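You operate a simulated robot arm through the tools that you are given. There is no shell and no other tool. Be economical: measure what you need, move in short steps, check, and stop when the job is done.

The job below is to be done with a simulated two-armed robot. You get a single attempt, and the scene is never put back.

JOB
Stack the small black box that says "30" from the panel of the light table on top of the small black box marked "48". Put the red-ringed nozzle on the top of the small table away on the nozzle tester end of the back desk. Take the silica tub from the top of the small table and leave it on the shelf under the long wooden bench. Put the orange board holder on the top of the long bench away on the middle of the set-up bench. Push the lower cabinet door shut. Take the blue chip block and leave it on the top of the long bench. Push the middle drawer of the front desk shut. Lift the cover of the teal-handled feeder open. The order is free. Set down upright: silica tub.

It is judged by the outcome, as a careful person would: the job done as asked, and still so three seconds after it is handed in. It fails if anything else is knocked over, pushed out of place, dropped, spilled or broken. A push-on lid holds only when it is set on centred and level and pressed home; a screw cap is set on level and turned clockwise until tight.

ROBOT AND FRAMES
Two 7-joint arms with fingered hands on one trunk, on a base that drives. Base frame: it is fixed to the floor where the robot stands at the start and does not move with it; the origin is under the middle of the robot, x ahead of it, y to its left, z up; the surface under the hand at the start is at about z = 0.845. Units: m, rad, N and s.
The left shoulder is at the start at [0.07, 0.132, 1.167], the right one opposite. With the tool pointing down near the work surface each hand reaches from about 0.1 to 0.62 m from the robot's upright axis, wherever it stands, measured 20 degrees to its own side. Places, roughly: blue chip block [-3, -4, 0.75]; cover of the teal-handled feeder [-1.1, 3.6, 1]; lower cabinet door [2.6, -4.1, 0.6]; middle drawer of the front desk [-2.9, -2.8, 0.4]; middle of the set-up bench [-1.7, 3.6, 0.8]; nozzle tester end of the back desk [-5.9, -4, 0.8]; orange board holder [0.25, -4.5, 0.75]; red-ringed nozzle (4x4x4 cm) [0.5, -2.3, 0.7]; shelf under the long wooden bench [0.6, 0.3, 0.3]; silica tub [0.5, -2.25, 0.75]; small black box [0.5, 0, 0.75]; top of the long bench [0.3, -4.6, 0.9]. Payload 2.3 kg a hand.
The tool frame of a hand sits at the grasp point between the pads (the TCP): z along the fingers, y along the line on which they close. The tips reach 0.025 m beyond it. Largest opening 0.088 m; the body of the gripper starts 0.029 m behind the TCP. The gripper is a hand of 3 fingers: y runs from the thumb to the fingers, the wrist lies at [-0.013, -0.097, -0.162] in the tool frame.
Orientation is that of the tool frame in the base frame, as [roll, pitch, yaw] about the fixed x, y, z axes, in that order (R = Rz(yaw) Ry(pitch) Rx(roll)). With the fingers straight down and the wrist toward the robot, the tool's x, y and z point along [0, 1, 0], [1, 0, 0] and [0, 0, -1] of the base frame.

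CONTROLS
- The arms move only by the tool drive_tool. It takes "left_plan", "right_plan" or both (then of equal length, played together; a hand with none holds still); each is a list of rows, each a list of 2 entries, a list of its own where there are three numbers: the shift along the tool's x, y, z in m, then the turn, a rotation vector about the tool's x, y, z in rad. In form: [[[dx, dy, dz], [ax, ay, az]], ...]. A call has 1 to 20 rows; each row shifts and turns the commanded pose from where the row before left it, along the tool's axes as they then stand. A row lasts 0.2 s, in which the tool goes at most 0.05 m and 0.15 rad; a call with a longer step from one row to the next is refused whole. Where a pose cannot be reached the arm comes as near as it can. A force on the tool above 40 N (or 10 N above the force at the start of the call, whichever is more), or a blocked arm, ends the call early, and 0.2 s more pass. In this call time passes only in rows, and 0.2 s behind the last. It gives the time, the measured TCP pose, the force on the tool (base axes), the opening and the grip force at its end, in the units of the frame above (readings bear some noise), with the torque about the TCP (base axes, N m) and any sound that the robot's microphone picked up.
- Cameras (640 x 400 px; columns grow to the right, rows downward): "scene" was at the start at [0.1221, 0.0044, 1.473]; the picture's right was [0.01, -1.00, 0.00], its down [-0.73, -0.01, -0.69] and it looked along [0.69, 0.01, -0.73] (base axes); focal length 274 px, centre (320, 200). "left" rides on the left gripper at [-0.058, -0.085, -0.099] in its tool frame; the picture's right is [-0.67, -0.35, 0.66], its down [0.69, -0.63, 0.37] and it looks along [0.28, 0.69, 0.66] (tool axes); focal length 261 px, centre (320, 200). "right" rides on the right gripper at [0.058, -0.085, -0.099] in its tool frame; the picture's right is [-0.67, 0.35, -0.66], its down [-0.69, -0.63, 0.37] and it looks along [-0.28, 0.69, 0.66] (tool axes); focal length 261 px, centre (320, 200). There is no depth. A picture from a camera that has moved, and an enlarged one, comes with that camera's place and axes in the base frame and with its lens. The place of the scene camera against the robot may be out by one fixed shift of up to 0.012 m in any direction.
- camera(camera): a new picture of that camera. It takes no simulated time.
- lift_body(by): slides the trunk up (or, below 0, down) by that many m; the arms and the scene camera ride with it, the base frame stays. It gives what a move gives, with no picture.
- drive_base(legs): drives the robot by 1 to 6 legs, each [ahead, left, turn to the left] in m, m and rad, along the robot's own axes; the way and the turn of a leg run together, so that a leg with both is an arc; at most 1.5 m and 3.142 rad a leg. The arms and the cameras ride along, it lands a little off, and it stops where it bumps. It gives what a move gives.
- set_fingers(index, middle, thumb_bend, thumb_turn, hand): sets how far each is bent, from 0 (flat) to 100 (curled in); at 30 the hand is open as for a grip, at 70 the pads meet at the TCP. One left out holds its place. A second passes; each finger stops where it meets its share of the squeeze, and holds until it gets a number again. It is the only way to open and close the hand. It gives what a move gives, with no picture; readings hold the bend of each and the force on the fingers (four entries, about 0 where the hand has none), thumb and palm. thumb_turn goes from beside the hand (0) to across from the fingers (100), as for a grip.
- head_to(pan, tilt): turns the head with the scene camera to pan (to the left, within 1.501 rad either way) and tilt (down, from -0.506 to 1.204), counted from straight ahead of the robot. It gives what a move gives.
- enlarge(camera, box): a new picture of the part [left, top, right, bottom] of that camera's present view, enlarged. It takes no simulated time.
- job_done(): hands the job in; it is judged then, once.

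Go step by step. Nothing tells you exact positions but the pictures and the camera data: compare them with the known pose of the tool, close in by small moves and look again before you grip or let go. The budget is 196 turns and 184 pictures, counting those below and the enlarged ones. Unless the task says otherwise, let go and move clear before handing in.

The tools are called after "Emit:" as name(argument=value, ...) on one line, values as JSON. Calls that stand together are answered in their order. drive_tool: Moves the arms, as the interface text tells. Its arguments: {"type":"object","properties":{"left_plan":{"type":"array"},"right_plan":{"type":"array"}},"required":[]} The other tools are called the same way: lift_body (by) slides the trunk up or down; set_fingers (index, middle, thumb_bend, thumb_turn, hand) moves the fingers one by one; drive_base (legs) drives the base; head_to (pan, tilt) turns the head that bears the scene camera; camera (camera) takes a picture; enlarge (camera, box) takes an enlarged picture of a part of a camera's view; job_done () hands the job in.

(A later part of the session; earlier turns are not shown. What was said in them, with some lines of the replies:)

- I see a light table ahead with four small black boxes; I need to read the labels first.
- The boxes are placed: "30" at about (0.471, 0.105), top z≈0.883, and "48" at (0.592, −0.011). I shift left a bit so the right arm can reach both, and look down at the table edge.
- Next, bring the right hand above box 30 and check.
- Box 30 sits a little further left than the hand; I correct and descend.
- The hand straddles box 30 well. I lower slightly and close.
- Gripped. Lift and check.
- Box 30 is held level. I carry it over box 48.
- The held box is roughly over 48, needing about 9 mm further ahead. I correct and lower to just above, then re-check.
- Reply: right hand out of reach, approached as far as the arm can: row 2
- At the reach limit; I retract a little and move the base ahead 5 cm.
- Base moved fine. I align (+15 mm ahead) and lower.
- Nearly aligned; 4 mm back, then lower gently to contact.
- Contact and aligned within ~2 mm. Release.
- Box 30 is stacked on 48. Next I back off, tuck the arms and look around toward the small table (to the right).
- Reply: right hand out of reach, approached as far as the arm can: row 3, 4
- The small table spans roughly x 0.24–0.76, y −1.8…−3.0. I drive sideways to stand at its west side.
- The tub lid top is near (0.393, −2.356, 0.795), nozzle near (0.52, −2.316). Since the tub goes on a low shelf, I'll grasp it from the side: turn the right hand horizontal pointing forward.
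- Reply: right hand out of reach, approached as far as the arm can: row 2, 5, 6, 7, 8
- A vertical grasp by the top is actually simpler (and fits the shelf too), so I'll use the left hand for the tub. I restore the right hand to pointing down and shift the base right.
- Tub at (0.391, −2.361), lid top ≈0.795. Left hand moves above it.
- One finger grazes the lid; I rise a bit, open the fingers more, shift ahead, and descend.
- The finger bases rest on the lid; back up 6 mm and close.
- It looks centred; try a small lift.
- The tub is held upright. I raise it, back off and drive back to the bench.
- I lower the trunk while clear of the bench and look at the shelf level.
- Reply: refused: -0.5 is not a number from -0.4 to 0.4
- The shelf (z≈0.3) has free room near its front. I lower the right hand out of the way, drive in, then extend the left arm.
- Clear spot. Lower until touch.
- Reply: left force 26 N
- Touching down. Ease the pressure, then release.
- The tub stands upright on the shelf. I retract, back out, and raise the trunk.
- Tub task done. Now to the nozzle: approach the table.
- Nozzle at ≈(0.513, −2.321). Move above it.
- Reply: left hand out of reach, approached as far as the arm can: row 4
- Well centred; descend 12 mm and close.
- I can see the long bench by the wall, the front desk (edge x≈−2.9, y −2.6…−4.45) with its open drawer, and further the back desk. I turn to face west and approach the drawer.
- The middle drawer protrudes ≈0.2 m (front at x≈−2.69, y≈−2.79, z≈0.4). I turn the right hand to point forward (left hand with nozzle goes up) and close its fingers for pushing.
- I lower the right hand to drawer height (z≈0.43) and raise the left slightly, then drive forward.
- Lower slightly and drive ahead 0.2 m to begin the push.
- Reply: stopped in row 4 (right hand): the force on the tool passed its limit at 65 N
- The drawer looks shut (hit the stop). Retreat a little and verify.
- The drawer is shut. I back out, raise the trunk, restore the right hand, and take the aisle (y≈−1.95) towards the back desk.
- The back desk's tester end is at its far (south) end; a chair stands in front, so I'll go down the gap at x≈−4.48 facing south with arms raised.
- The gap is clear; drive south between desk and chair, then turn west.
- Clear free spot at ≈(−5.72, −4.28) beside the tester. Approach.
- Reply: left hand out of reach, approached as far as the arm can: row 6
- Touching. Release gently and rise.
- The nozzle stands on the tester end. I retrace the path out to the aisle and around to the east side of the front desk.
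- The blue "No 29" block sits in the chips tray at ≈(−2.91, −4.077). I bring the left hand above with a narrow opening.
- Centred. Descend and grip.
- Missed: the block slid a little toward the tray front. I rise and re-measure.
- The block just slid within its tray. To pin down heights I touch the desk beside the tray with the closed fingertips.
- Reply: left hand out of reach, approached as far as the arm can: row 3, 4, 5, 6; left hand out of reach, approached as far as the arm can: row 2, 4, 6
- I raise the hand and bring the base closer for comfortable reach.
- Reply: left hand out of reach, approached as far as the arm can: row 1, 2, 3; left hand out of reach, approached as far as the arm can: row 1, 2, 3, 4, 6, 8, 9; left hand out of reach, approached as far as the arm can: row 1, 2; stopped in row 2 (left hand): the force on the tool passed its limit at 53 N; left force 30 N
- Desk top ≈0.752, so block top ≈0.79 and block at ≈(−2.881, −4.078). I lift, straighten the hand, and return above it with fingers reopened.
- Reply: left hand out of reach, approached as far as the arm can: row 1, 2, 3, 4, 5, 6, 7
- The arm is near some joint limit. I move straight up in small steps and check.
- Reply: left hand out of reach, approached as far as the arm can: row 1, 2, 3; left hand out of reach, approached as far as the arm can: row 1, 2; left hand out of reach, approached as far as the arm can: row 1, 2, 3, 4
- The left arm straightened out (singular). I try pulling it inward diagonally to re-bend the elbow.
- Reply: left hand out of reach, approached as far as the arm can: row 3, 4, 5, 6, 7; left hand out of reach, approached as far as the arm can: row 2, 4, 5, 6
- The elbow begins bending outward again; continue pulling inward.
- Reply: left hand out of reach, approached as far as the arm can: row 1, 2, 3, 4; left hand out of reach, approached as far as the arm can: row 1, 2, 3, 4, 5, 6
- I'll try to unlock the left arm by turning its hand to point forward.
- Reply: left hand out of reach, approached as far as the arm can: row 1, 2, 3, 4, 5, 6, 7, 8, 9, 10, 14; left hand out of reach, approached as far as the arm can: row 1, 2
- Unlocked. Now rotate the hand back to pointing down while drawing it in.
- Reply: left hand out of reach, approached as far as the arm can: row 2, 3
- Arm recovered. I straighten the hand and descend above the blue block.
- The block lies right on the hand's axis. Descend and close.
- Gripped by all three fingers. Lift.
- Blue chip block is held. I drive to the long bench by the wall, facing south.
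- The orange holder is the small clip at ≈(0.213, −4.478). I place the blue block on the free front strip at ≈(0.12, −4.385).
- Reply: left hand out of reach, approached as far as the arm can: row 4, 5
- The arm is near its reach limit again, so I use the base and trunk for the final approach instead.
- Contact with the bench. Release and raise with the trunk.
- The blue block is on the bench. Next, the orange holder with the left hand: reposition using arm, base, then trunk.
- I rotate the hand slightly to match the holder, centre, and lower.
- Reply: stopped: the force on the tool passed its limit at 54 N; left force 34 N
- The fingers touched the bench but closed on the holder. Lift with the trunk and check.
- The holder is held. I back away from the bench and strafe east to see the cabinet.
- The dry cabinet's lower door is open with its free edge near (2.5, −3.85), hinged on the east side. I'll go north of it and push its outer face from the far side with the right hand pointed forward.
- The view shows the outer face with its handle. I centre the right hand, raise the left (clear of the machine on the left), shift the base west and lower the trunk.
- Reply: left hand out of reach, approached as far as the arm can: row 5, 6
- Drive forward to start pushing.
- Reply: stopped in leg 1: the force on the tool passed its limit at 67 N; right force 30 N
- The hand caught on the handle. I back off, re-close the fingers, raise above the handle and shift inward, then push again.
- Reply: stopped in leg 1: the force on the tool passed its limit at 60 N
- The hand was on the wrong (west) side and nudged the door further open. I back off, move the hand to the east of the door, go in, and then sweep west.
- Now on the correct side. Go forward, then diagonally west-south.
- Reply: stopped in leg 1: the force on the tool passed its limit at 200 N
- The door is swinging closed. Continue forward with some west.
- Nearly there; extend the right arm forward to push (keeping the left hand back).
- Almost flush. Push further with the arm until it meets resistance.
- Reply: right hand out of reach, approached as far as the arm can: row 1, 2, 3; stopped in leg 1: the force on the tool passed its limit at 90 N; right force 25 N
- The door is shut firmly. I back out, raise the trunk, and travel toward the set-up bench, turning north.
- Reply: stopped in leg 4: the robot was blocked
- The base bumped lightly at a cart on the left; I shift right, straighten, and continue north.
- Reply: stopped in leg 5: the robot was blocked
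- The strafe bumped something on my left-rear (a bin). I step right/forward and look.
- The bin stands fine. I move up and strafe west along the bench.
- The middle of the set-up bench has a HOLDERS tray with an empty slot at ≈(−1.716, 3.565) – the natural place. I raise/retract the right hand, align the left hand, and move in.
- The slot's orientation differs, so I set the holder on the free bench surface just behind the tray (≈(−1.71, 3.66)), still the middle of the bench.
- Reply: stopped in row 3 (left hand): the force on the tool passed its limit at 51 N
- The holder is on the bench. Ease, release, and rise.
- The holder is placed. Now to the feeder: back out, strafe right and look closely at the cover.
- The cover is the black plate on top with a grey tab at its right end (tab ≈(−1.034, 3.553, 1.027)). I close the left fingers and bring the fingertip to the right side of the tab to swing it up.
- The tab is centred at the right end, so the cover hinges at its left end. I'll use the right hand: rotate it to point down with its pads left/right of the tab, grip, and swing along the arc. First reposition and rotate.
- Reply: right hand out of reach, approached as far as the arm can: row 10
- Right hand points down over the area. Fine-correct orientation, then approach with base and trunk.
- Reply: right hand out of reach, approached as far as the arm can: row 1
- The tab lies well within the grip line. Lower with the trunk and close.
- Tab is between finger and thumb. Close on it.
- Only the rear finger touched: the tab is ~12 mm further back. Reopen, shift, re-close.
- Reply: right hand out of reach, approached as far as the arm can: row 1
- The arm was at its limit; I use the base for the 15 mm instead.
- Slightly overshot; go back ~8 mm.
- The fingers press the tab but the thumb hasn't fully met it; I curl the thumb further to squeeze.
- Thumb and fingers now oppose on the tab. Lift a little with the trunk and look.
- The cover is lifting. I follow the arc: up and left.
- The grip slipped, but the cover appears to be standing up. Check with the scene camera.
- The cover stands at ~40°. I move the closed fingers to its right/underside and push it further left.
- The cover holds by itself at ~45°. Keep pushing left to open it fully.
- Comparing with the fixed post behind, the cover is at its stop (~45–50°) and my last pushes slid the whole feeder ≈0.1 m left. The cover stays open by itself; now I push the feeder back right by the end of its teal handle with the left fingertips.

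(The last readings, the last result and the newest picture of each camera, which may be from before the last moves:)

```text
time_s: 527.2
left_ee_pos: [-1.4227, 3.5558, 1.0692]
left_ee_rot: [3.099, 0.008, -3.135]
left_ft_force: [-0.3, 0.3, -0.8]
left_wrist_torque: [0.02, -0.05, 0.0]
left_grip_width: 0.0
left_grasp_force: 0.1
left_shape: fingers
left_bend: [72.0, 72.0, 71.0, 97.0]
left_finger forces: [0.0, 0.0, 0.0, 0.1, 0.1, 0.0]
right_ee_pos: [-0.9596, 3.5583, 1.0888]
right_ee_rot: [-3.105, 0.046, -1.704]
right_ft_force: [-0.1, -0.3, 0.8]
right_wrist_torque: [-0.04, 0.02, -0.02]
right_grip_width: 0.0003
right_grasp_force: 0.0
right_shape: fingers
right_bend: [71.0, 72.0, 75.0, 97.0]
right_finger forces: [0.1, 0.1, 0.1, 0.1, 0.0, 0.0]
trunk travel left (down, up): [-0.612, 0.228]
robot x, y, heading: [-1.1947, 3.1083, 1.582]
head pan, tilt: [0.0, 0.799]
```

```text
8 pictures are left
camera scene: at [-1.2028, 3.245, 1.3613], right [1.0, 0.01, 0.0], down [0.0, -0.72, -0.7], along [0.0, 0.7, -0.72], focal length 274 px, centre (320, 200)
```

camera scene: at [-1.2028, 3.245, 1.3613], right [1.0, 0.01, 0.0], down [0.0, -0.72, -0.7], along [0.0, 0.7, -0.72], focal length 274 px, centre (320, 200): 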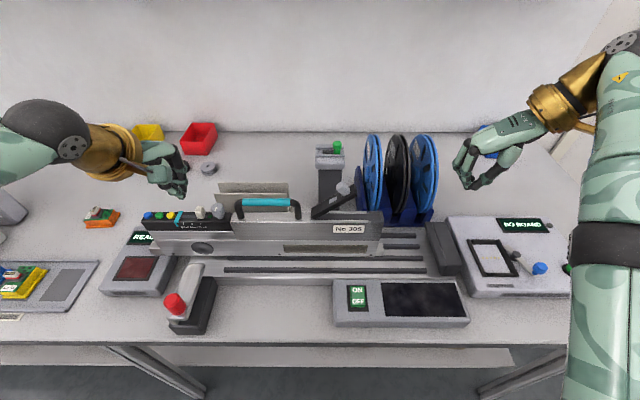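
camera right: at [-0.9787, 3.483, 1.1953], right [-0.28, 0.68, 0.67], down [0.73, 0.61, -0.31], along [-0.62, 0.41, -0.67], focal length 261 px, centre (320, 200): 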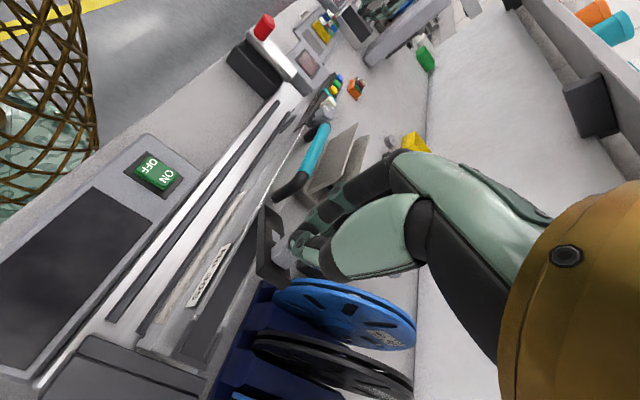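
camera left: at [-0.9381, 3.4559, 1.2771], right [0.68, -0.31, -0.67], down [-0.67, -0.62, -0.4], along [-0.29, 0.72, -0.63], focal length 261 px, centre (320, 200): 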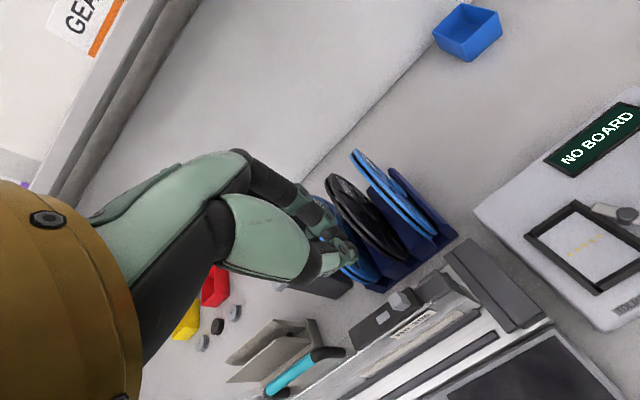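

Now push the feeder right via the handle's left end.

Emit:
drive_base(legs=[[0, -0.125, 0]])

Emit:
camera(camera="scene")

```text
time_s: 528.4
left_ee_pos: [-1.3009, 3.5567, 1.0685]
left_ee_rot: [3.098, 0.008, -3.132]
left_ft_force: [-0.5, 0.3, 0.4]
left_wrist_torque: [-0.01, -0.02, -0.03]
left_grip_width: 0.0
left_grasp_force: 0.1
left_shape: fingers
left_bend: [72.0, 72.0, 71.0, 97.0]
left_finger forces: [0.0, 0.0, 0.0, 0.0, 0.0, 0.0]
right_ee_pos: [-0.8367, 3.5591, 1.0887]
right_ee_rot: [-3.104, 0.044, -1.704]
right_ft_force: [-0.5, 0.0, 0.4]
right_wrist_torque: [-0.02, 0.02, 0.01]
right_grip_width: 0.0
right_grasp_force: 0.1
right_shape: fingers
right_bend: [71.0, 72.0, 75.0, 97.0]
right_finger forces: [0.1, 0.0, 0.1, 0.0, 0.0, 0.0]
trunk travel left (down, up): [-0.612, 0.228]
robot x, y, heading: [-1.0667, 3.1109, 1.58]
head pan, tilt: [0.0, 0.799]
```

```text
7 pictures are left
camera scene: at [-1.0804, 3.2459, 1.3613], right [1.0, 0.01, 0.0], down [0.01, -0.72, -0.7], along [0.0, 0.7, -0.72], focal length 274 px, centre (320, 200)
```

scene: 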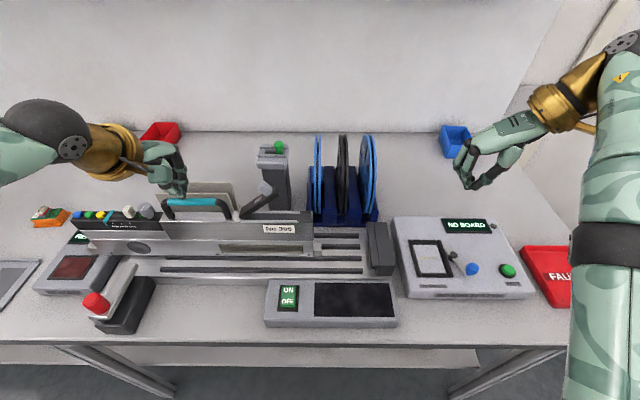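

The fingertips passed over the handle. I'll instead push the feeder's left end face: go left past it, lower, then push right.

Emit:
drive_base(legs=[[0, 0.245, 0]])

Emit:
drive_tool(left_plan=[[[0, 0, 0.03], [0, 0, 0]], [[0, 0, 0.03], [0, 0, 0]], [[0, 0, 0.02], [0, 0, 0]]])

Emit:
camera(camera="scene")

```text
time_s: 530.2
left_ee_pos: [-1.5364, 3.5565, 1.0697]
left_ee_rot: [3.098, 0.005, -3.136]
left_ft_force: [-0.5, 0.0, -0.5]
left_wrist_torque: [-0.03, -0.01, 0.03]
left_grip_width: 0.0
left_grasp_force: 0.2
left_shape: fingers
left_bend: [72.0, 72.0, 71.0, 97.0]
left_finger forces: [0.0, 0.1, 0.0, 0.0, 0.0, 0.1]
right_ee_pos: [-1.073, 3.5566, 1.0887]
right_ee_rot: [-3.109, 0.047, -1.706]
right_ft_force: [-0.4, -0.1, 0.1]
right_wrist_torque: [0.0, 0.0, 0.01]
right_grip_width: 0.0002
right_grasp_force: 0.0
right_shape: fingers
right_bend: [71.0, 72.0, 75.0, 97.0]
right_finger forces: [0.0, 0.0, 0.0, 0.1, 0.0, 0.0]
trunk travel left (down, up): [-0.612, 0.228]
robot x, y, heading: [-1.3085, 3.1126, 1.578]
head pan, tilt: [0.0, 0.799]
```

```text
time_s: 531.0
left_ee_pos: [-1.5385, 3.5616, 0.9894]
left_ee_rot: [3.098, 0.007, -3.134]
left_ft_force: [-0.6, -0.4, -0.5]
left_wrist_torque: [-0.01, -0.05, 0.0]
left_grip_width: 0.0
left_grasp_force: 0.0
left_shape: fingers
left_bend: [72.0, 72.0, 71.0, 97.0]
left_finger forces: [0.0, 0.0, 0.0, 0.0, 0.1, 0.0]
right_ee_pos: [-1.0739, 3.5564, 1.0884]
right_ee_rot: [-3.105, 0.046, -1.706]
right_ft_force: [0.2, -0.2, -0.2]
right_wrist_torque: [0.02, -0.01, 0.0]
right_grip_width: 0.0
right_grasp_force: 0.0
right_shape: fingers
right_bend: [71.0, 72.0, 75.0, 97.0]
right_finger forces: [0.1, 0.0, 0.0, 0.0, 0.0, 0.0]
trunk travel left (down, up): [-0.612, 0.228]
robot x, y, heading: [-1.3091, 3.1109, 1.576]
head pan, tilt: [0.0, 0.799]
```

```text
6 pictures are left
camera scene: at [-1.3176, 3.2445, 1.3613], right [1.0, 0.01, 0.0], down [0.0, -0.72, -0.7], along [0.0, 0.7, -0.72], focal length 274 px, centre (320, 200)
```

scene: 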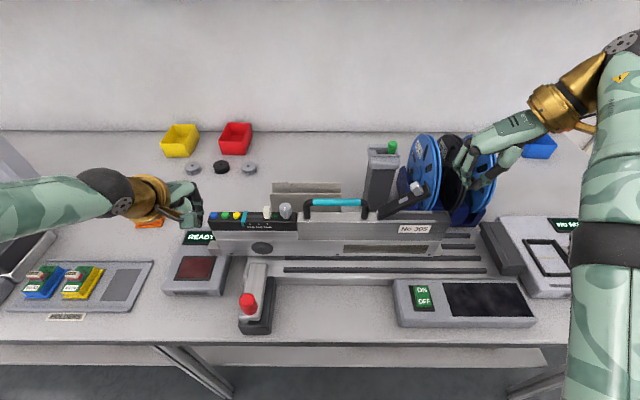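

Tip is at the feeder's left end. Push right 0.09 m.

Emit:
drive_base(legs=[[0, -0.09, 0]])

Emit:
camera(camera="scene")

```text
time_s: 532.1
left_ee_pos: [-1.4498, 3.56, 0.9897]
left_ee_rot: [3.095, 0.009, -3.133]
left_ft_force: [-0.9, 0.1, -0.5]
left_wrist_torque: [0.03, 0.02, 0.01]
left_grip_width: 0.0
left_grasp_force: 0.1
left_shape: fingers
left_bend: [72.0, 72.0, 71.0, 98.0]
left_finger forces: [0.1, 0.0, 0.1, 0.0, 0.2, 0.0]
right_ee_pos: [-0.9862, 3.5574, 1.0898]
right_ee_rot: [-3.105, 0.045, -1.703]
right_ft_force: [-0.8, 0.0, 0.4]
right_wrist_torque: [0.0, -0.03, 0.0]
right_grip_width: 0.0002
right_grasp_force: 0.1
right_shape: fingers
right_bend: [71.0, 72.0, 75.0, 97.0]
right_finger forces: [0.1, 0.1, 0.1, 0.1, 0.1, 0.0]
trunk travel left (down, up): [-0.612, 0.228]
robot x, y, heading: [-1.2195, 3.1122, 1.578]
head pan, tilt: [0.0, 0.799]
```

```text
5 pictures are left
camera scene: at [-1.2308, 3.2448, 1.3613], right [1.0, 0.01, 0.0], down [0.01, -0.72, -0.7], along [0.0, 0.7, -0.72], focal length 274 px, centre (320, 200)
```

scene: 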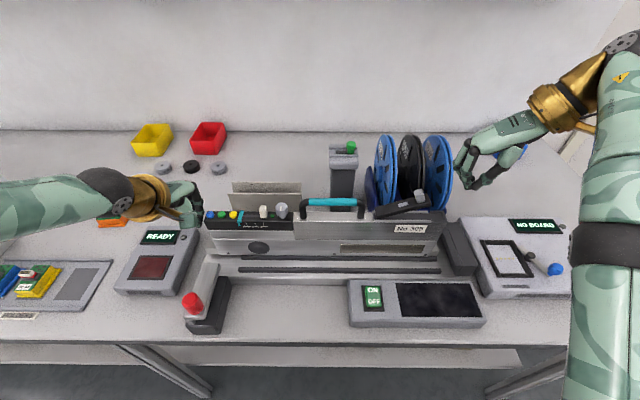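

Nearly home (~25 mm left). Push a bit more and check the seat and the cover.

Emit:
drive_base(legs=[[0, -0.022, 0]])

Emit:
enlarge(camera="scene", box=[170, 150, 490, 340])

```text
time_s: 532.9
left_ee_pos: [-1.4282, 3.5599, 0.9885]
left_ee_rot: [3.096, 0.008, -3.133]
left_ft_force: [0.9, 0.3, -0.4]
left_wrist_torque: [0.01, 0.02, -0.02]
left_grip_width: 0.0
left_grasp_force: 0.0
left_shape: fingers
left_bend: [72.0, 72.0, 71.0, 98.0]
left_finger forces: [0.0, 0.0, 0.0, 0.0, 0.1, 0.0]
right_ee_pos: [-0.965, 3.5585, 1.0886]
right_ee_rot: [-3.105, 0.045, -1.703]
right_ft_force: [-0.2, 0.5, 0.1]
right_wrist_torque: [-0.01, -0.03, -0.04]
right_grip_width: 0.0001
right_grasp_force: 0.2
right_shape: fingers
right_bend: [71.0, 72.0, 75.0, 97.0]
right_finger forces: [0.0, 0.0, 0.0, 0.0, 0.0, 0.0]
trunk travel left (down, up): [-0.612, 0.228]
robot x, y, heading: [-1.1966, 3.1146, 1.58]
head pan, tilt: [0.0, 0.799]
```

```text
2.00 times, centred on (330, 245) of scene
camera zoom: at [-1.2085, 3.2448, 1.3613], right [1.0, 0.01, 0.0], down [0.01, -0.72, -0.7], along [-0.01, 0.7, -0.72], focal length 549 px, centre (300, 110)
```

zoom: 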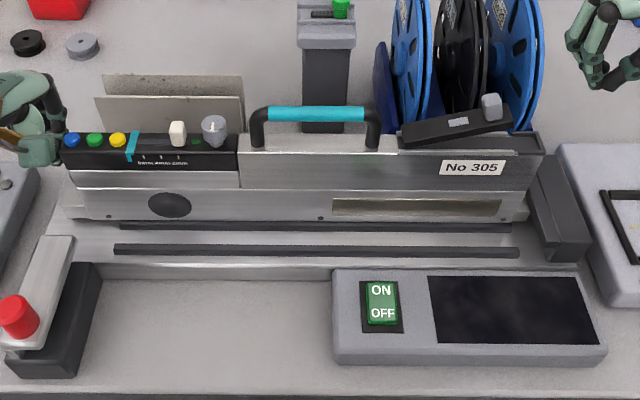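

The feeder is almost home; but the jolt let the cover sink to ~15°. First finish seating (about 1 cm), then re-grip the tab with the left hand bracing the feeder.

Emit:
drive_base(legs=[[0, -0.01, 0]])

Emit:
enlarge(camera="scene", box=[340, 170, 480, 270])

```text
time_s: 533.6
left_ee_pos: [-1.4174, 3.5612, 0.9892]
left_ee_rot: [3.095, 0.01, -3.133]
left_ft_force: [0.1, -0.7, 0.1]
left_wrist_torque: [0.0, 0.03, 0.0]
left_grip_width: 0.0
left_grasp_force: 0.1
left_shape: fingers
left_bend: [72.0, 72.0, 71.0, 98.0]
left_finger forces: [0.0, 0.0, 0.1, 0.1, 0.3, 0.1]
right_ee_pos: [-0.9541, 3.558, 1.0898]
right_ee_rot: [-3.105, 0.045, -1.702]
right_ft_force: [-0.2, 0.9, -0.4]
right_wrist_torque: [-0.02, -0.02, 0.0]
right_grip_width: 0.0
right_grasp_force: 0.1
right_shape: fingers
right_bend: [71.0, 72.0, 75.0, 97.0]
right_finger forces: [0.0, 0.1, 0.1, 0.1, 0.0, 0.1]
trunk travel left (down, up): [-0.612, 0.228]
robot x, y, heading: [-1.1847, 3.115, 1.579]
head pan, tilt: [0.0, 0.799]
```

```text
4.00 times, centred on (410, 220) of scene
camera zoom: at [-1.1973, 3.245, 1.3613], right [1.0, 0.01, 0.0], down [0.01, -0.72, -0.7], along [-0.01, 0.7, -0.72], focal length 1098 px, centre (-40, 120)
```

zoom: 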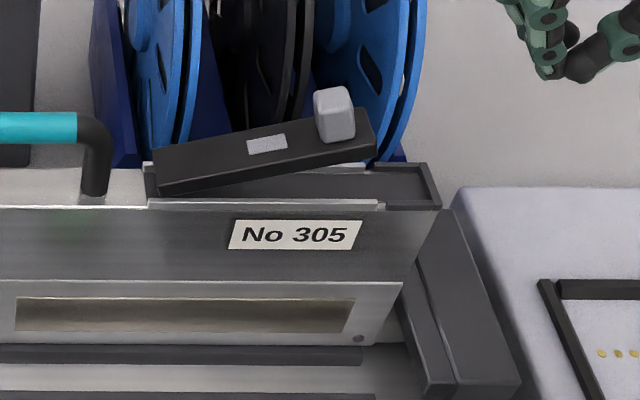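

The feeder is seated against its connector again. Now re-grip the tab with the right arm alone (left hand staying as a brace at the feeder's left end).

Emit:
set_fingers(hand="right", index=46, middle=46, thumb_bend=46)

Emit:
drive_tool(right_plan=[[[0, 0, -0.025], [0, 0, 0]], [[0.004, 0.03, 0], [0, 0, 0]], [[0.004, 0.03, 0], [0, 0, 0]], [[0.004, 0.03, 0], [0, 0, 0]]])

```text
time_s: 534.6
left_ee_pos: [-1.4161, 3.5608, 0.9902]
left_ee_rot: [3.095, 0.006, -3.132]
left_ft_force: [-0.5, 0.1, -0.1]
left_wrist_torque: [0.04, -0.02, -0.05]
left_grip_width: 0.0001
left_grasp_force: 0.6
left_shape: fingers
left_bend: [72.0, 72.0, 71.0, 98.0]
left_finger forces: [0.1, 0.0, 0.0, 0.0, 0.6, 0.0]
right_ee_pos: [-0.9541, 3.558, 1.0897]
right_ee_rot: [-3.105, 0.045, -1.702]
right_ft_force: [0.0, -0.7, 0.0]
right_wrist_torque: [0.0, 0.01, 0.01]
right_grip_width: 0.0499
right_grasp_force: 0.0
right_shape: fingers
right_bend: [46.0, 46.0, 46.0, 97.0]
right_finger forces: [0.0, 0.0, 0.0, 0.1, 0.1, 0.0]
trunk travel left (down, up): [-0.612, 0.228]
robot x, y, heading: [-1.1902, 3.1132, 1.58]
head pan, tilt: [0.0, 0.799]
```

```text
time_s: 535.6
left_ee_pos: [-1.4178, 3.5614, 0.9902]
left_ee_rot: [3.096, 0.008, -3.133]
left_ft_force: [0.1, -0.5, -0.1]
left_wrist_torque: [0.01, -0.01, 0.03]
left_grip_width: 0.0001
left_grasp_force: 0.1
left_shape: fingers
left_bend: [72.0, 72.0, 71.0, 98.0]
left_finger forces: [0.0, 0.1, 0.0, 0.0, 0.1, 0.1]
right_ee_pos: [-1.0467, 3.5564, 1.0893]
right_ee_rot: [-3.106, 0.045, -1.702]
right_ft_force: [0.5, 0.3, -0.8]
right_wrist_torque: [0.0, -0.01, 0.01]
right_grip_width: 0.0499
right_grasp_force: 0.1
right_shape: fingers
right_bend: [46.0, 46.0, 46.0, 97.0]
right_finger forces: [0.0, 0.0, 0.1, 0.1, 0.1, 0.0]
right hand out of reach, approached as far as the arm can: row 1
trunk travel left (down, up): [-0.612, 0.228]
robot x, y, heading: [-1.1913, 3.113, 1.58]
head pan, tilt: [0.0, 0.799]
```

Emit:
drive_tool(right_plan=[[[0, 0, 0.016], [0, 0, 0]], [[0, 0, 0.014], [0, 0, 0]]])

Emit:
camera(camera="right")

```text
time_s: 536.2
left_ee_pos: [-1.4165, 3.5628, 0.9888]
left_ee_rot: [3.097, 0.007, -3.133]
left_ft_force: [-1.1, 0.4, -0.4]
left_wrist_torque: [-0.02, 0.0, -0.02]
left_grip_width: 0.0
left_grasp_force: 0.2
left_shape: fingers
left_bend: [72.0, 72.0, 71.0, 98.0]
left_finger forces: [0.0, 0.0, 0.1, 0.1, 0.6, 0.0]
right_ee_pos: [-1.0431, 3.5566, 1.0611]
right_ee_rot: [-3.108, 0.048, -1.705]
right_ft_force: [0.0, -0.1, 0.2]
right_wrist_torque: [-0.01, 0.03, 0.0]
right_grip_width: 0.0499
right_grasp_force: 0.0
right_shape: fingers
right_bend: [46.0, 46.0, 46.0, 97.0]
right_finger forces: [0.0, 0.2, 0.0, 0.1, 0.1, 0.0]
trunk travel left (down, up): [-0.612, 0.228]
robot x, y, heading: [-1.1868, 3.1124, 1.578]
head pan, tilt: [0.0, 0.799]
```

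```text
2 pictures are left
camera right: at [-0.9715, 3.485, 1.1597], right [-0.28, 0.68, 0.67], down [0.73, 0.61, -0.31], along [-0.62, 0.4, -0.67], focal length 261 px, centre (320, 200)
```

right: 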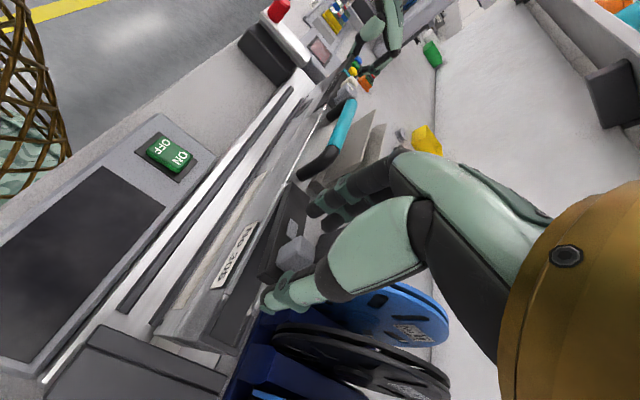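

Tab is between the fingers. Close.

Emit:
drive_tool(right_plan=[[[0.002, 0, 0.005], [0, 0, 0]]])

Emit:
set_fingers(hand="right", index=72, middle=72, thumb_bend=78)

```text
time_s: 536.6
left_ee_pos: [-1.417, 3.5606, 0.9893]
left_ee_rot: [3.094, 0.007, -3.133]
left_ft_force: [-0.4, -0.5, -0.3]
left_wrist_torque: [-0.02, 0.01, -0.01]
left_grip_width: 0.0001
left_grasp_force: 0.0
left_shape: fingers
left_bend: [72.0, 72.0, 71.0, 98.0]
left_finger forces: [0.0, 0.1, 0.0, 0.0, 0.5, 0.0]
right_ee_pos: [-1.0449, 3.554, 1.0562]
right_ee_rot: [-3.107, 0.045, -1.702]
right_ft_force: [-0.5, 1.1, -0.7]
right_wrist_torque: [-0.01, -0.04, 0.0]
right_grip_width: 0.0497
right_grasp_force: 0.1
right_shape: fingers
right_bend: [46.0, 46.0, 46.0, 97.0]
right_finger forces: [0.0, 0.1, 0.0, 0.0, 0.0, 0.0]
trunk travel left (down, up): [-0.612, 0.228]
robot x, y, heading: [-1.1905, 3.1099, 1.581]
head pan, tilt: [0.0, 0.799]
```

```text
time_s: 537.6
left_ee_pos: [-1.4139, 3.5612, 0.9911]
left_ee_rot: [3.095, 0.006, -3.134]
left_ft_force: [-7.2, -0.1, -0.1]
left_wrist_torque: [0.02, 0.01, -0.05]
left_grip_width: 0.0
left_grasp_force: 4.4
left_shape: fingers
left_bend: [72.0, 72.0, 71.0, 99.0]
left_finger forces: [3.3, 0.0, 0.0, 0.1, 4.4, 0.0]
right_ee_pos: [-1.0421, 3.5555, 1.0567]
right_ee_rot: [-3.106, 0.045, -1.703]
right_ft_force: [10.9, 0.4, 2.0]
right_wrist_torque: [-0.03, -0.44, 0.1]
right_grip_width: 0.0084
right_grasp_force: 14.6
right_shape: fingers
right_bend: [71.0, 71.0, 65.0, 97.0]
right_finger forces: [3.0, 3.0, 0.0, 0.1, 22.5, 0.1]
trunk travel left (down, up): [-0.612, 0.228]
robot x, y, heading: [-1.1871, 3.1097, 1.581]
head pan, tilt: [0.0, 0.799]
```

All three fingers grip the tab with the left hand bracing. Swing along the arc with hand rotation.

Emit:
drive_tool(right_plan=[[[0, 0.0049, -0.0088], [0.1, 0, 0]], [[0, 0.0049, -0.0088], [0.1, 0, 0]], [[0, 0.0049, -0.0088], [0.1, 0, 0]], [[0, 0.0049, -0.0088], [0.1, 0, 0]]])

```text
time_s: 538.6
left_ee_pos: [-1.4158, 3.5613, 0.9892]
left_ee_rot: [3.097, 0.008, -3.135]
left_ft_force: [-2.4, 1.0, 0.5]
left_wrist_torque: [-0.01, -0.01, -0.02]
left_grip_width: 0.0
left_grasp_force: 0.9
left_shape: fingers
left_bend: [72.0, 72.0, 71.0, 98.0]
left_finger forces: [0.1, 0.0, 0.0, 0.1, 1.4, 0.0]
right_ee_pos: [-1.0717, 3.5566, 1.0856]
right_ee_rot: [-2.705, 0.045, -1.702]
right_ft_force: [0.4, 0.1, -0.5]
right_wrist_torque: [-0.01, -0.12, 0.09]
right_grip_width: 0.0093
right_grasp_force: 10.9
right_shape: fingers
right_bend: [61.0, 71.0, 68.0, 97.0]
right_finger forces: [8.2, 2.4, 0.0, 0.0, 11.0, 0.0]
trunk travel left (down, up): [-0.612, 0.228]
robot x, y, heading: [-1.1859, 3.1072, 1.581]
head pan, tilt: [0.0, 0.799]
```

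Works smoothly with low force. Continue the arc.

Emit:
drive_tool(right_plan=[[[0, 0.0049, -0.0088], [0.1, 0, 0]], [[0, 0.0049, -0.0088], [0.1, 0, 0]], [[0, 0.0049, -0.0088], [0.1, 0, 0]], [[0, 0.0049, -0.0088], [0.1, 0, 0]]])

```text
time_s: 539.6
left_ee_pos: [-1.4171, 3.562, 0.9898]
left_ee_rot: [3.098, 0.009, -3.134]
left_ft_force: [0.0, 0.5, 1.3]
left_wrist_torque: [-0.03, 0.03, 0.0]
left_grip_width: 0.0
left_grasp_force: 0.1
left_shape: fingers
left_bend: [72.0, 72.0, 71.0, 98.0]
left_finger forces: [0.1, 0.0, 0.1, 0.0, 0.0, 0.0]
right_ee_pos: [-1.0871, 3.5354, 1.0893]
right_ee_rot: [-2.35, 0.045, -1.701]
right_ft_force: [0.4, 2.8, 0.0]
right_wrist_torque: [0.05, 0.02, 0.05]
right_grip_width: 0.0065
right_grasp_force: 10.0
right_shape: fingers
right_bend: [59.0, 72.0, 71.0, 97.0]
right_finger forces: [7.8, 3.2, 0.0, 0.0, 8.7, 0.0]
right hand out of reach, approached as far as the arm can: row 1, 2, 3, 4
trunk travel left (down, up): [-0.612, 0.228]
robot x, y, heading: [-1.189, 3.1121, 1.58]
head pan, tilt: [0.0, 0.799]
```

Arm at reach limit; I complete the arc with small base and trunk moves.

Emit:
lift_body(by=0.01)

Emit:
drive_base(legs=[[0.018, 0.015, 0]])

Emit:
lift_body(by=0.006)

```text
time_s: 540.2
left_ee_pos: [-1.418, 3.5632, 0.9998]
left_ee_rot: [3.099, 0.009, -3.133]
left_ft_force: [0.5, -0.8, -0.9]
left_wrist_torque: [-0.03, -0.02, 0.02]
left_grip_width: 0.0002
left_grasp_force: 0.0
left_shape: fingers
left_bend: [72.0, 72.0, 71.0, 98.0]
left_finger forces: [0.0, 0.0, 0.0, 0.1, 0.0, 0.0]
right_ee_pos: [-1.087, 3.537, 1.0965]
right_ee_rot: [-2.358, 0.043, -1.701]
right_ft_force: [-3.8, 1.9, 0.3]
right_wrist_torque: [0.09, 0.12, 0.02]
right_grip_width: 0.007
right_grasp_force: 9.5
right_shape: fingers
right_bend: [54.0, 72.0, 75.0, 97.0]
right_finger forces: [13.7, 0.8, 0.0, 0.0, 3.4, 0.1]
trunk travel left (down, up): [-0.622, 0.218]
robot x, y, heading: [-1.1849, 3.1099, 1.582]
head pan, tilt: [0.0, 0.799]
```

```text
time_s: 541.0
left_ee_pos: [-1.4289, 3.5766, 1.0005]
left_ee_rot: [3.096, 0.008, -3.133]
left_ft_force: [0.0, 0.1, -0.2]
left_wrist_torque: [0.01, 0.03, 0.0]
left_grip_width: 0.0001
left_grasp_force: 0.2
left_shape: fingers
left_bend: [72.0, 72.0, 71.0, 98.0]
left_finger forces: [0.0, 0.0, 0.0, 0.0, 0.0, 0.1]
right_ee_pos: [-1.0983, 3.5507, 1.0978]
right_ee_rot: [-2.356, 0.043, -1.705]
right_ft_force: [1.6, -0.7, -1.0]
right_wrist_torque: [-0.01, -0.11, 0.01]
right_grip_width: 0.0067
right_grasp_force: 11.8
right_shape: fingers
right_bend: [56.0, 72.0, 74.0, 97.0]
right_finger forces: [11.5, 1.3, 0.0, 0.0, 11.4, 0.0]
trunk travel left (down, up): [-0.622, 0.218]
robot x, y, heading: [-1.2009, 3.1273, 1.575]
head pan, tilt: [0.0, 0.799]
```

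```text
time_s: 541.6
left_ee_pos: [-1.4309, 3.5817, 1.0048]
left_ee_rot: [3.1, 0.006, -3.134]
left_ft_force: [-0.2, 0.4, -0.6]
left_wrist_torque: [-0.01, 0.0, -0.02]
left_grip_width: 0.0001
left_grasp_force: 0.0
left_shape: fingers
left_bend: [72.0, 72.0, 71.0, 98.0]
left_finger forces: [0.1, 0.1, 0.1, 0.0, 0.0, 0.1]
right_ee_pos: [-1.0994, 3.5543, 1.102]
right_ee_rot: [-2.355, 0.039, -1.702]
right_ft_force: [0.7, 1.4, -4.5]
right_wrist_torque: [0.04, -0.11, 0.02]
right_grip_width: 0.0072
right_grasp_force: 10.7
right_shape: fingers
right_bend: [53.0, 72.0, 75.0, 97.0]
right_finger forces: [16.8, 1.0, 0.1, 0.1, 3.9, 0.0]
trunk travel left (down, up): [-0.628, 0.212]
robot x, y, heading: [-1.2004, 3.1322, 1.582]
head pan, tilt: [0.0, 0.799]
```

Still gripped at ≈56°. A bit more rotation with the arm.

Emit:
drive_tool(right_plan=[[[0, 0.0049, -0.0088], [0.1, 0, 0]], [[0, 0.0049, -0.0088], [0.1, 0, 0]], [[0, 0.0049, -0.0088], [0.1, 0, 0]]])

```text
time_s: 542.4
left_ee_pos: [-1.4286, 3.5756, 1.0088]
left_ee_rot: [3.093, 0.004, -3.135]
left_ft_force: [-0.4, 0.0, 1.0]
left_wrist_torque: [-0.03, 0.05, 0.02]
left_grip_width: 0.0
left_grasp_force: 0.0
left_shape: fingers
left_bend: [72.0, 72.0, 71.0, 98.0]
left_finger forces: [0.0, 0.0, 0.1, 0.0, 0.0, 0.0]
right_ee_pos: [-1.1023, 3.5575, 1.0678]
right_ee_rot: [-2.188, 0.067, -1.702]
right_ft_force: [9.2, 0.3, 28.3]
right_wrist_torque: [-0.21, -0.67, 0.08]
right_grip_width: 0.0195
right_grasp_force: 14.7
right_shape: fingers
right_bend: [72.0, 72.0, 55.0, 98.0]
right_finger forces: [0.0, 0.0, 0.1, 0.0, 28.6, 0.1]
right hand out of reach, approached as far as the arm can: row 1, 2, 3
trunk travel left (down, up): [-0.628, 0.212]
robot x, y, heading: [-1.205, 3.1269, 1.58]
head pan, tilt: [0.0, 0.799]
```

The hand slipped; raise clear with the trunk and look.

Emit:
lift_body(by=0.06)

Emit:
enlarge(camera="scene", box=[230, 160, 490, 300])

```text
time_s: 543.4
left_ee_pos: [-1.4322, 3.5786, 1.0662]
left_ee_rot: [3.096, 0.007, -3.135]
left_ft_force: [0.5, 0.3, 0.2]
left_wrist_torque: [-0.03, -0.01, -0.01]
left_grip_width: 0.0
left_grasp_force: 0.1
left_shape: fingers
left_bend: [72.0, 72.0, 71.0, 98.0]
left_finger forces: [0.0, 0.1, 0.0, 0.1, 0.0, 0.0]
right_ee_pos: [-1.1078, 3.5608, 1.1255]
right_ee_rot: [-2.19, 0.06, -1.697]
right_ft_force: [0.5, 0.0, -0.2]
right_wrist_torque: [0.01, 0.02, 0.02]
right_grip_width: 0.0001
right_grasp_force: 0.0
right_shape: fingers
right_bend: [71.0, 72.0, 77.0, 97.0]
right_finger forces: [0.0, 0.0, 0.0, 0.1, 0.0, 0.0]
trunk travel left (down, up): [-0.688, 0.152]
robot x, y, heading: [-1.2032, 3.1277, 1.579]
head pan, tilt: [0.0, 0.799]
```

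```text
2.46 times, centred on (360, 230) of scene
camera zoom: at [-1.2119, 3.2622, 1.4374], right [1.0, 0.01, 0.0], down [0.01, -0.72, -0.7], along [-0.01, 0.7, -0.72], focal length 676 px, centre (222, 126)
```

zoom: 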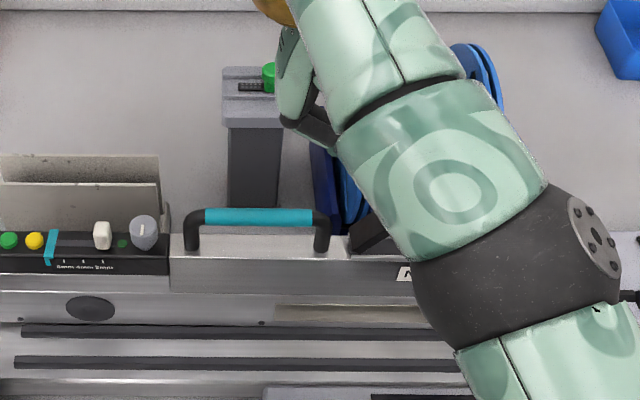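

The visible part of the cover is still tilted up. I raise clear and back away, then take the last look.

Emit:
lift_body(by=0.12)

Emit:
drive_base(legs=[[-0.25, 0, 0], [0, 0.3, 0]])

Emit:
head_to(pan=-0.5, tilt=0.65)

```text
time_s: 544.9
left_ee_pos: [-1.4317, 3.5792, 1.1869]
left_ee_rot: [3.097, 0.006, -3.134]
left_ft_force: [0.1, 0.0, -0.3]
left_wrist_torque: [0.01, 0.02, 0.01]
left_grip_width: 0.0
left_grasp_force: 0.1
left_shape: fingers
left_bend: [72.0, 72.0, 71.0, 98.0]
left_finger forces: [0.1, 0.1, 0.0, 0.0, 0.0, 0.0]
right_ee_pos: [-1.107, 3.5622, 1.2458]
right_ee_rot: [-2.19, 0.06, -1.702]
right_ft_force: [-0.9, -0.2, -0.2]
right_wrist_torque: [0.01, 0.01, -0.01]
right_grip_width: 0.0
right_grasp_force: 0.0
right_shape: fingers
right_bend: [71.0, 72.0, 77.0, 97.0]
right_finger forces: [0.1, 0.0, 0.0, 0.0, 0.1, 0.0]
trunk travel left (down, up): [-0.808, 0.032]
robot x, y, heading: [-1.2034, 3.1304, 1.584]
head pan, tilt: [0.0, 0.799]
```

```text
time_s: 548.4
left_ee_pos: [-1.7279, 3.328, 1.1868]
left_ee_rot: [3.097, 0.006, -3.138]
left_ft_force: [0.3, -0.1, -0.2]
left_wrist_torque: [0.02, 0.02, 0.02]
left_grip_width: 0.0001
left_grasp_force: 0.1
left_shape: fingers
left_bend: [72.0, 72.0, 71.0, 98.0]
left_finger forces: [0.0, 0.0, 0.0, 0.0, 0.0, 0.1]
right_ee_pos: [-1.4036, 3.3095, 1.2459]
right_ee_rot: [-2.191, 0.06, -1.705]
right_ft_force: [-0.9, 0.5, 0.6]
right_wrist_torque: [0.0, 0.03, -0.02]
right_grip_width: 0.0001
right_grasp_force: 0.1
right_shape: fingers
right_bend: [71.0, 72.0, 77.0, 97.0]
right_finger forces: [0.1, 0.0, 0.0, 0.0, 0.0, 0.1]
trunk travel left (down, up): [-0.808, 0.032]
robot x, y, heading: [-1.5062, 2.8762, 1.577]
head pan, tilt: [0.0, 0.799]
```

```text
time_s: 549.3
left_ee_pos: [-1.7322, 3.3272, 1.1845]
left_ee_rot: [3.096, 0.008, -3.137]
left_ft_force: [0.3, -0.2, -0.3]
left_wrist_torque: [0.01, -0.01, 0.0]
left_grip_width: 0.0002
left_grasp_force: 0.0
left_shape: fingers
left_bend: [72.0, 72.0, 71.0, 98.0]
left_finger forces: [0.1, 0.0, 0.0, 0.1, 0.0, 0.0]
right_ee_pos: [-1.4072, 3.3086, 1.2462]
right_ee_rot: [-2.188, 0.06, -1.704]
right_ft_force: [0.1, -0.4, 0.0]
right_wrist_torque: [0.02, 0.02, -0.01]
right_grip_width: 0.0
right_grasp_force: 0.0
right_shape: fingers
right_bend: [71.0, 72.0, 77.0, 97.0]
right_finger forces: [0.0, 0.0, 0.1, 0.0, 0.0, 0.1]
trunk travel left (down, up): [-0.808, 0.032]
robot x, y, heading: [-1.5057, 2.877, 1.572]
head pan, tilt: [-0.499, 0.649]
```

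I make a clear line of sight: move the right hand outward and centre in front of the feeder at a distance.

Emit:
drive_tool(right_plan=[[[0, -0.035, 0], [0, 0, 0]], [[0, -0.035, 0], [0, 0, 0]], [[0, -0.035, 0], [0, 0, 0]], [[0, -0.035, 0], [0, 0, 0]]])

Emit:
drive_base(legs=[[0, -0.4, 0]])

Emit:
head_to(pan=0, tilt=0.72)

Emit:
enlarge(camera="scene", box=[220, 130, 420, 260])

```text
time_s: 550.3
left_ee_pos: [-1.7304, 3.3262, 1.1876]
left_ee_rot: [3.095, 0.006, -3.139]
left_ft_force: [-0.8, 0.1, 0.8]
left_wrist_torque: [-0.03, 0.01, -0.01]
left_grip_width: 0.0
left_grasp_force: 0.0
left_shape: fingers
left_bend: [72.0, 72.0, 71.0, 98.0]
left_finger forces: [0.0, 0.1, 0.0, 0.0, 0.1, 0.0]
right_ee_pos: [-1.3498, 3.2898, 1.3165]
right_ee_rot: [-2.192, 0.062, -1.703]
right_ft_force: [0.1, 0.7, -0.7]
right_wrist_torque: [0.02, 0.0, -0.01]
right_grip_width: 0.0
right_grasp_force: 0.2
right_shape: fingers
right_bend: [71.0, 72.0, 77.0, 97.0]
right_finger forces: [0.0, 0.0, 0.1, 0.1, 0.0, 0.0]
right hand out of reach, approached as far as the arm can: row 2, 3, 4
trunk travel left (down, up): [-0.808, 0.032]
robot x, y, heading: [-1.5033, 2.8741, 1.576]
head pan, tilt: [-0.499, 0.649]
```

```text
time_s: 552.8
left_ee_pos: [-1.3372, 3.3295, 1.1848]
left_ee_rot: [3.098, 0.01, -3.131]
left_ft_force: [-0.4, -0.2, 0.4]
left_wrist_torque: [0.0, 0.01, 0.01]
left_grip_width: 0.0001
left_grasp_force: 0.1
left_shape: fingers
left_bend: [72.0, 72.0, 71.0, 98.0]
left_finger forces: [0.1, 0.0, 0.0, 0.1, 0.0, 0.0]
right_ee_pos: [-0.9576, 3.2932, 1.3158]
right_ee_rot: [-2.187, 0.061, -1.698]
right_ft_force: [0.3, -0.2, -0.1]
right_wrist_torque: [0.02, 0.02, 0.02]
right_grip_width: 0.0
right_grasp_force: 0.1
right_shape: fingers
right_bend: [71.0, 72.0, 77.0, 97.0]
right_finger forces: [0.0, 0.0, 0.0, 0.0, 0.0, 0.0]
trunk travel left (down, up): [-0.808, 0.032]
robot x, y, heading: [-1.1044, 2.8782, 1.583]
head pan, tilt: [-0.499, 0.649]
```

```text
time_s: 553.7
left_ee_pos: [-1.336, 3.3287, 1.1851]
left_ee_rot: [3.096, 0.007, -3.132]
left_ft_force: [0.6, -0.4, -0.5]
left_wrist_torque: [0.02, 0.0, -0.05]
left_grip_width: 0.0
left_grasp_force: 0.0
left_shape: fingers
left_bend: [72.0, 72.0, 71.0, 98.0]
left_finger forces: [0.0, 0.1, 0.1, 0.1, 0.0, 0.1]
right_ee_pos: [-0.9554, 3.2931, 1.3159]
right_ee_rot: [-2.19, 0.062, -1.695]
right_ft_force: [0.0, 0.8, 0.9]
right_wrist_torque: [0.01, -0.03, -0.03]
right_grip_width: 0.0001
right_grasp_force: 0.1
right_shape: fingers
right_bend: [71.0, 72.0, 77.0, 97.0]
right_finger forces: [0.0, 0.0, 0.0, 0.1, 0.0, 0.0]
trunk travel left (down, up): [-0.808, 0.032]
robot x, y, heading: [-1.107, 2.8795, 1.576]
head pan, tilt: [0.0, 0.721]
```

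```text
3.08 times, centred on (320, 195) of scene
camera zoom: at [-1.1149, 3.0167, 1.5638], right [1.0, 0.01, 0.0], down [0.01, -0.66, -0.75], along [-0.01, 0.75, -0.66], focal length 844 px, centre (320, 215)
```

zoom: 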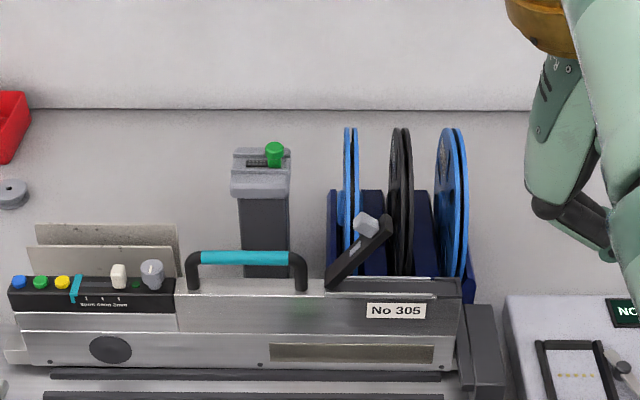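

The last look shows the cover standing open at about 52° on its own. The feeder is back against its connector, both hands are clear, and nothing else near it is disturbed. All eight items are done, so I hand in.

Emit:
job_done()

```text
The job is handed in.
```

I handed the job in with all eight items done, but I'm unsure about the feeder cover and have four smaller notes.

- **Feeder cover:** it stands open by itself at about 52°. I couldn't tell if that is its full travel, and I had no pictures left to check.
- **Feeder position:** while I was opening the cover, the feeder slid about 10 cm left. I pushed it back against its connector, to within about 1 cm of where it was.
- **Bumps while driving:** the base stopped against a cart and a waste bin near the set-up bench. I saw the bin still upright, but I did not look at the cart again.
- **PRESS tool:** a finger pressed against something, probably this tool, while I set the blue block down. It looked unmoved.
- **Board holder:** it stands on the bare bench top just behind the HOLDERS tray, because the tray's empty slot runs the other way.
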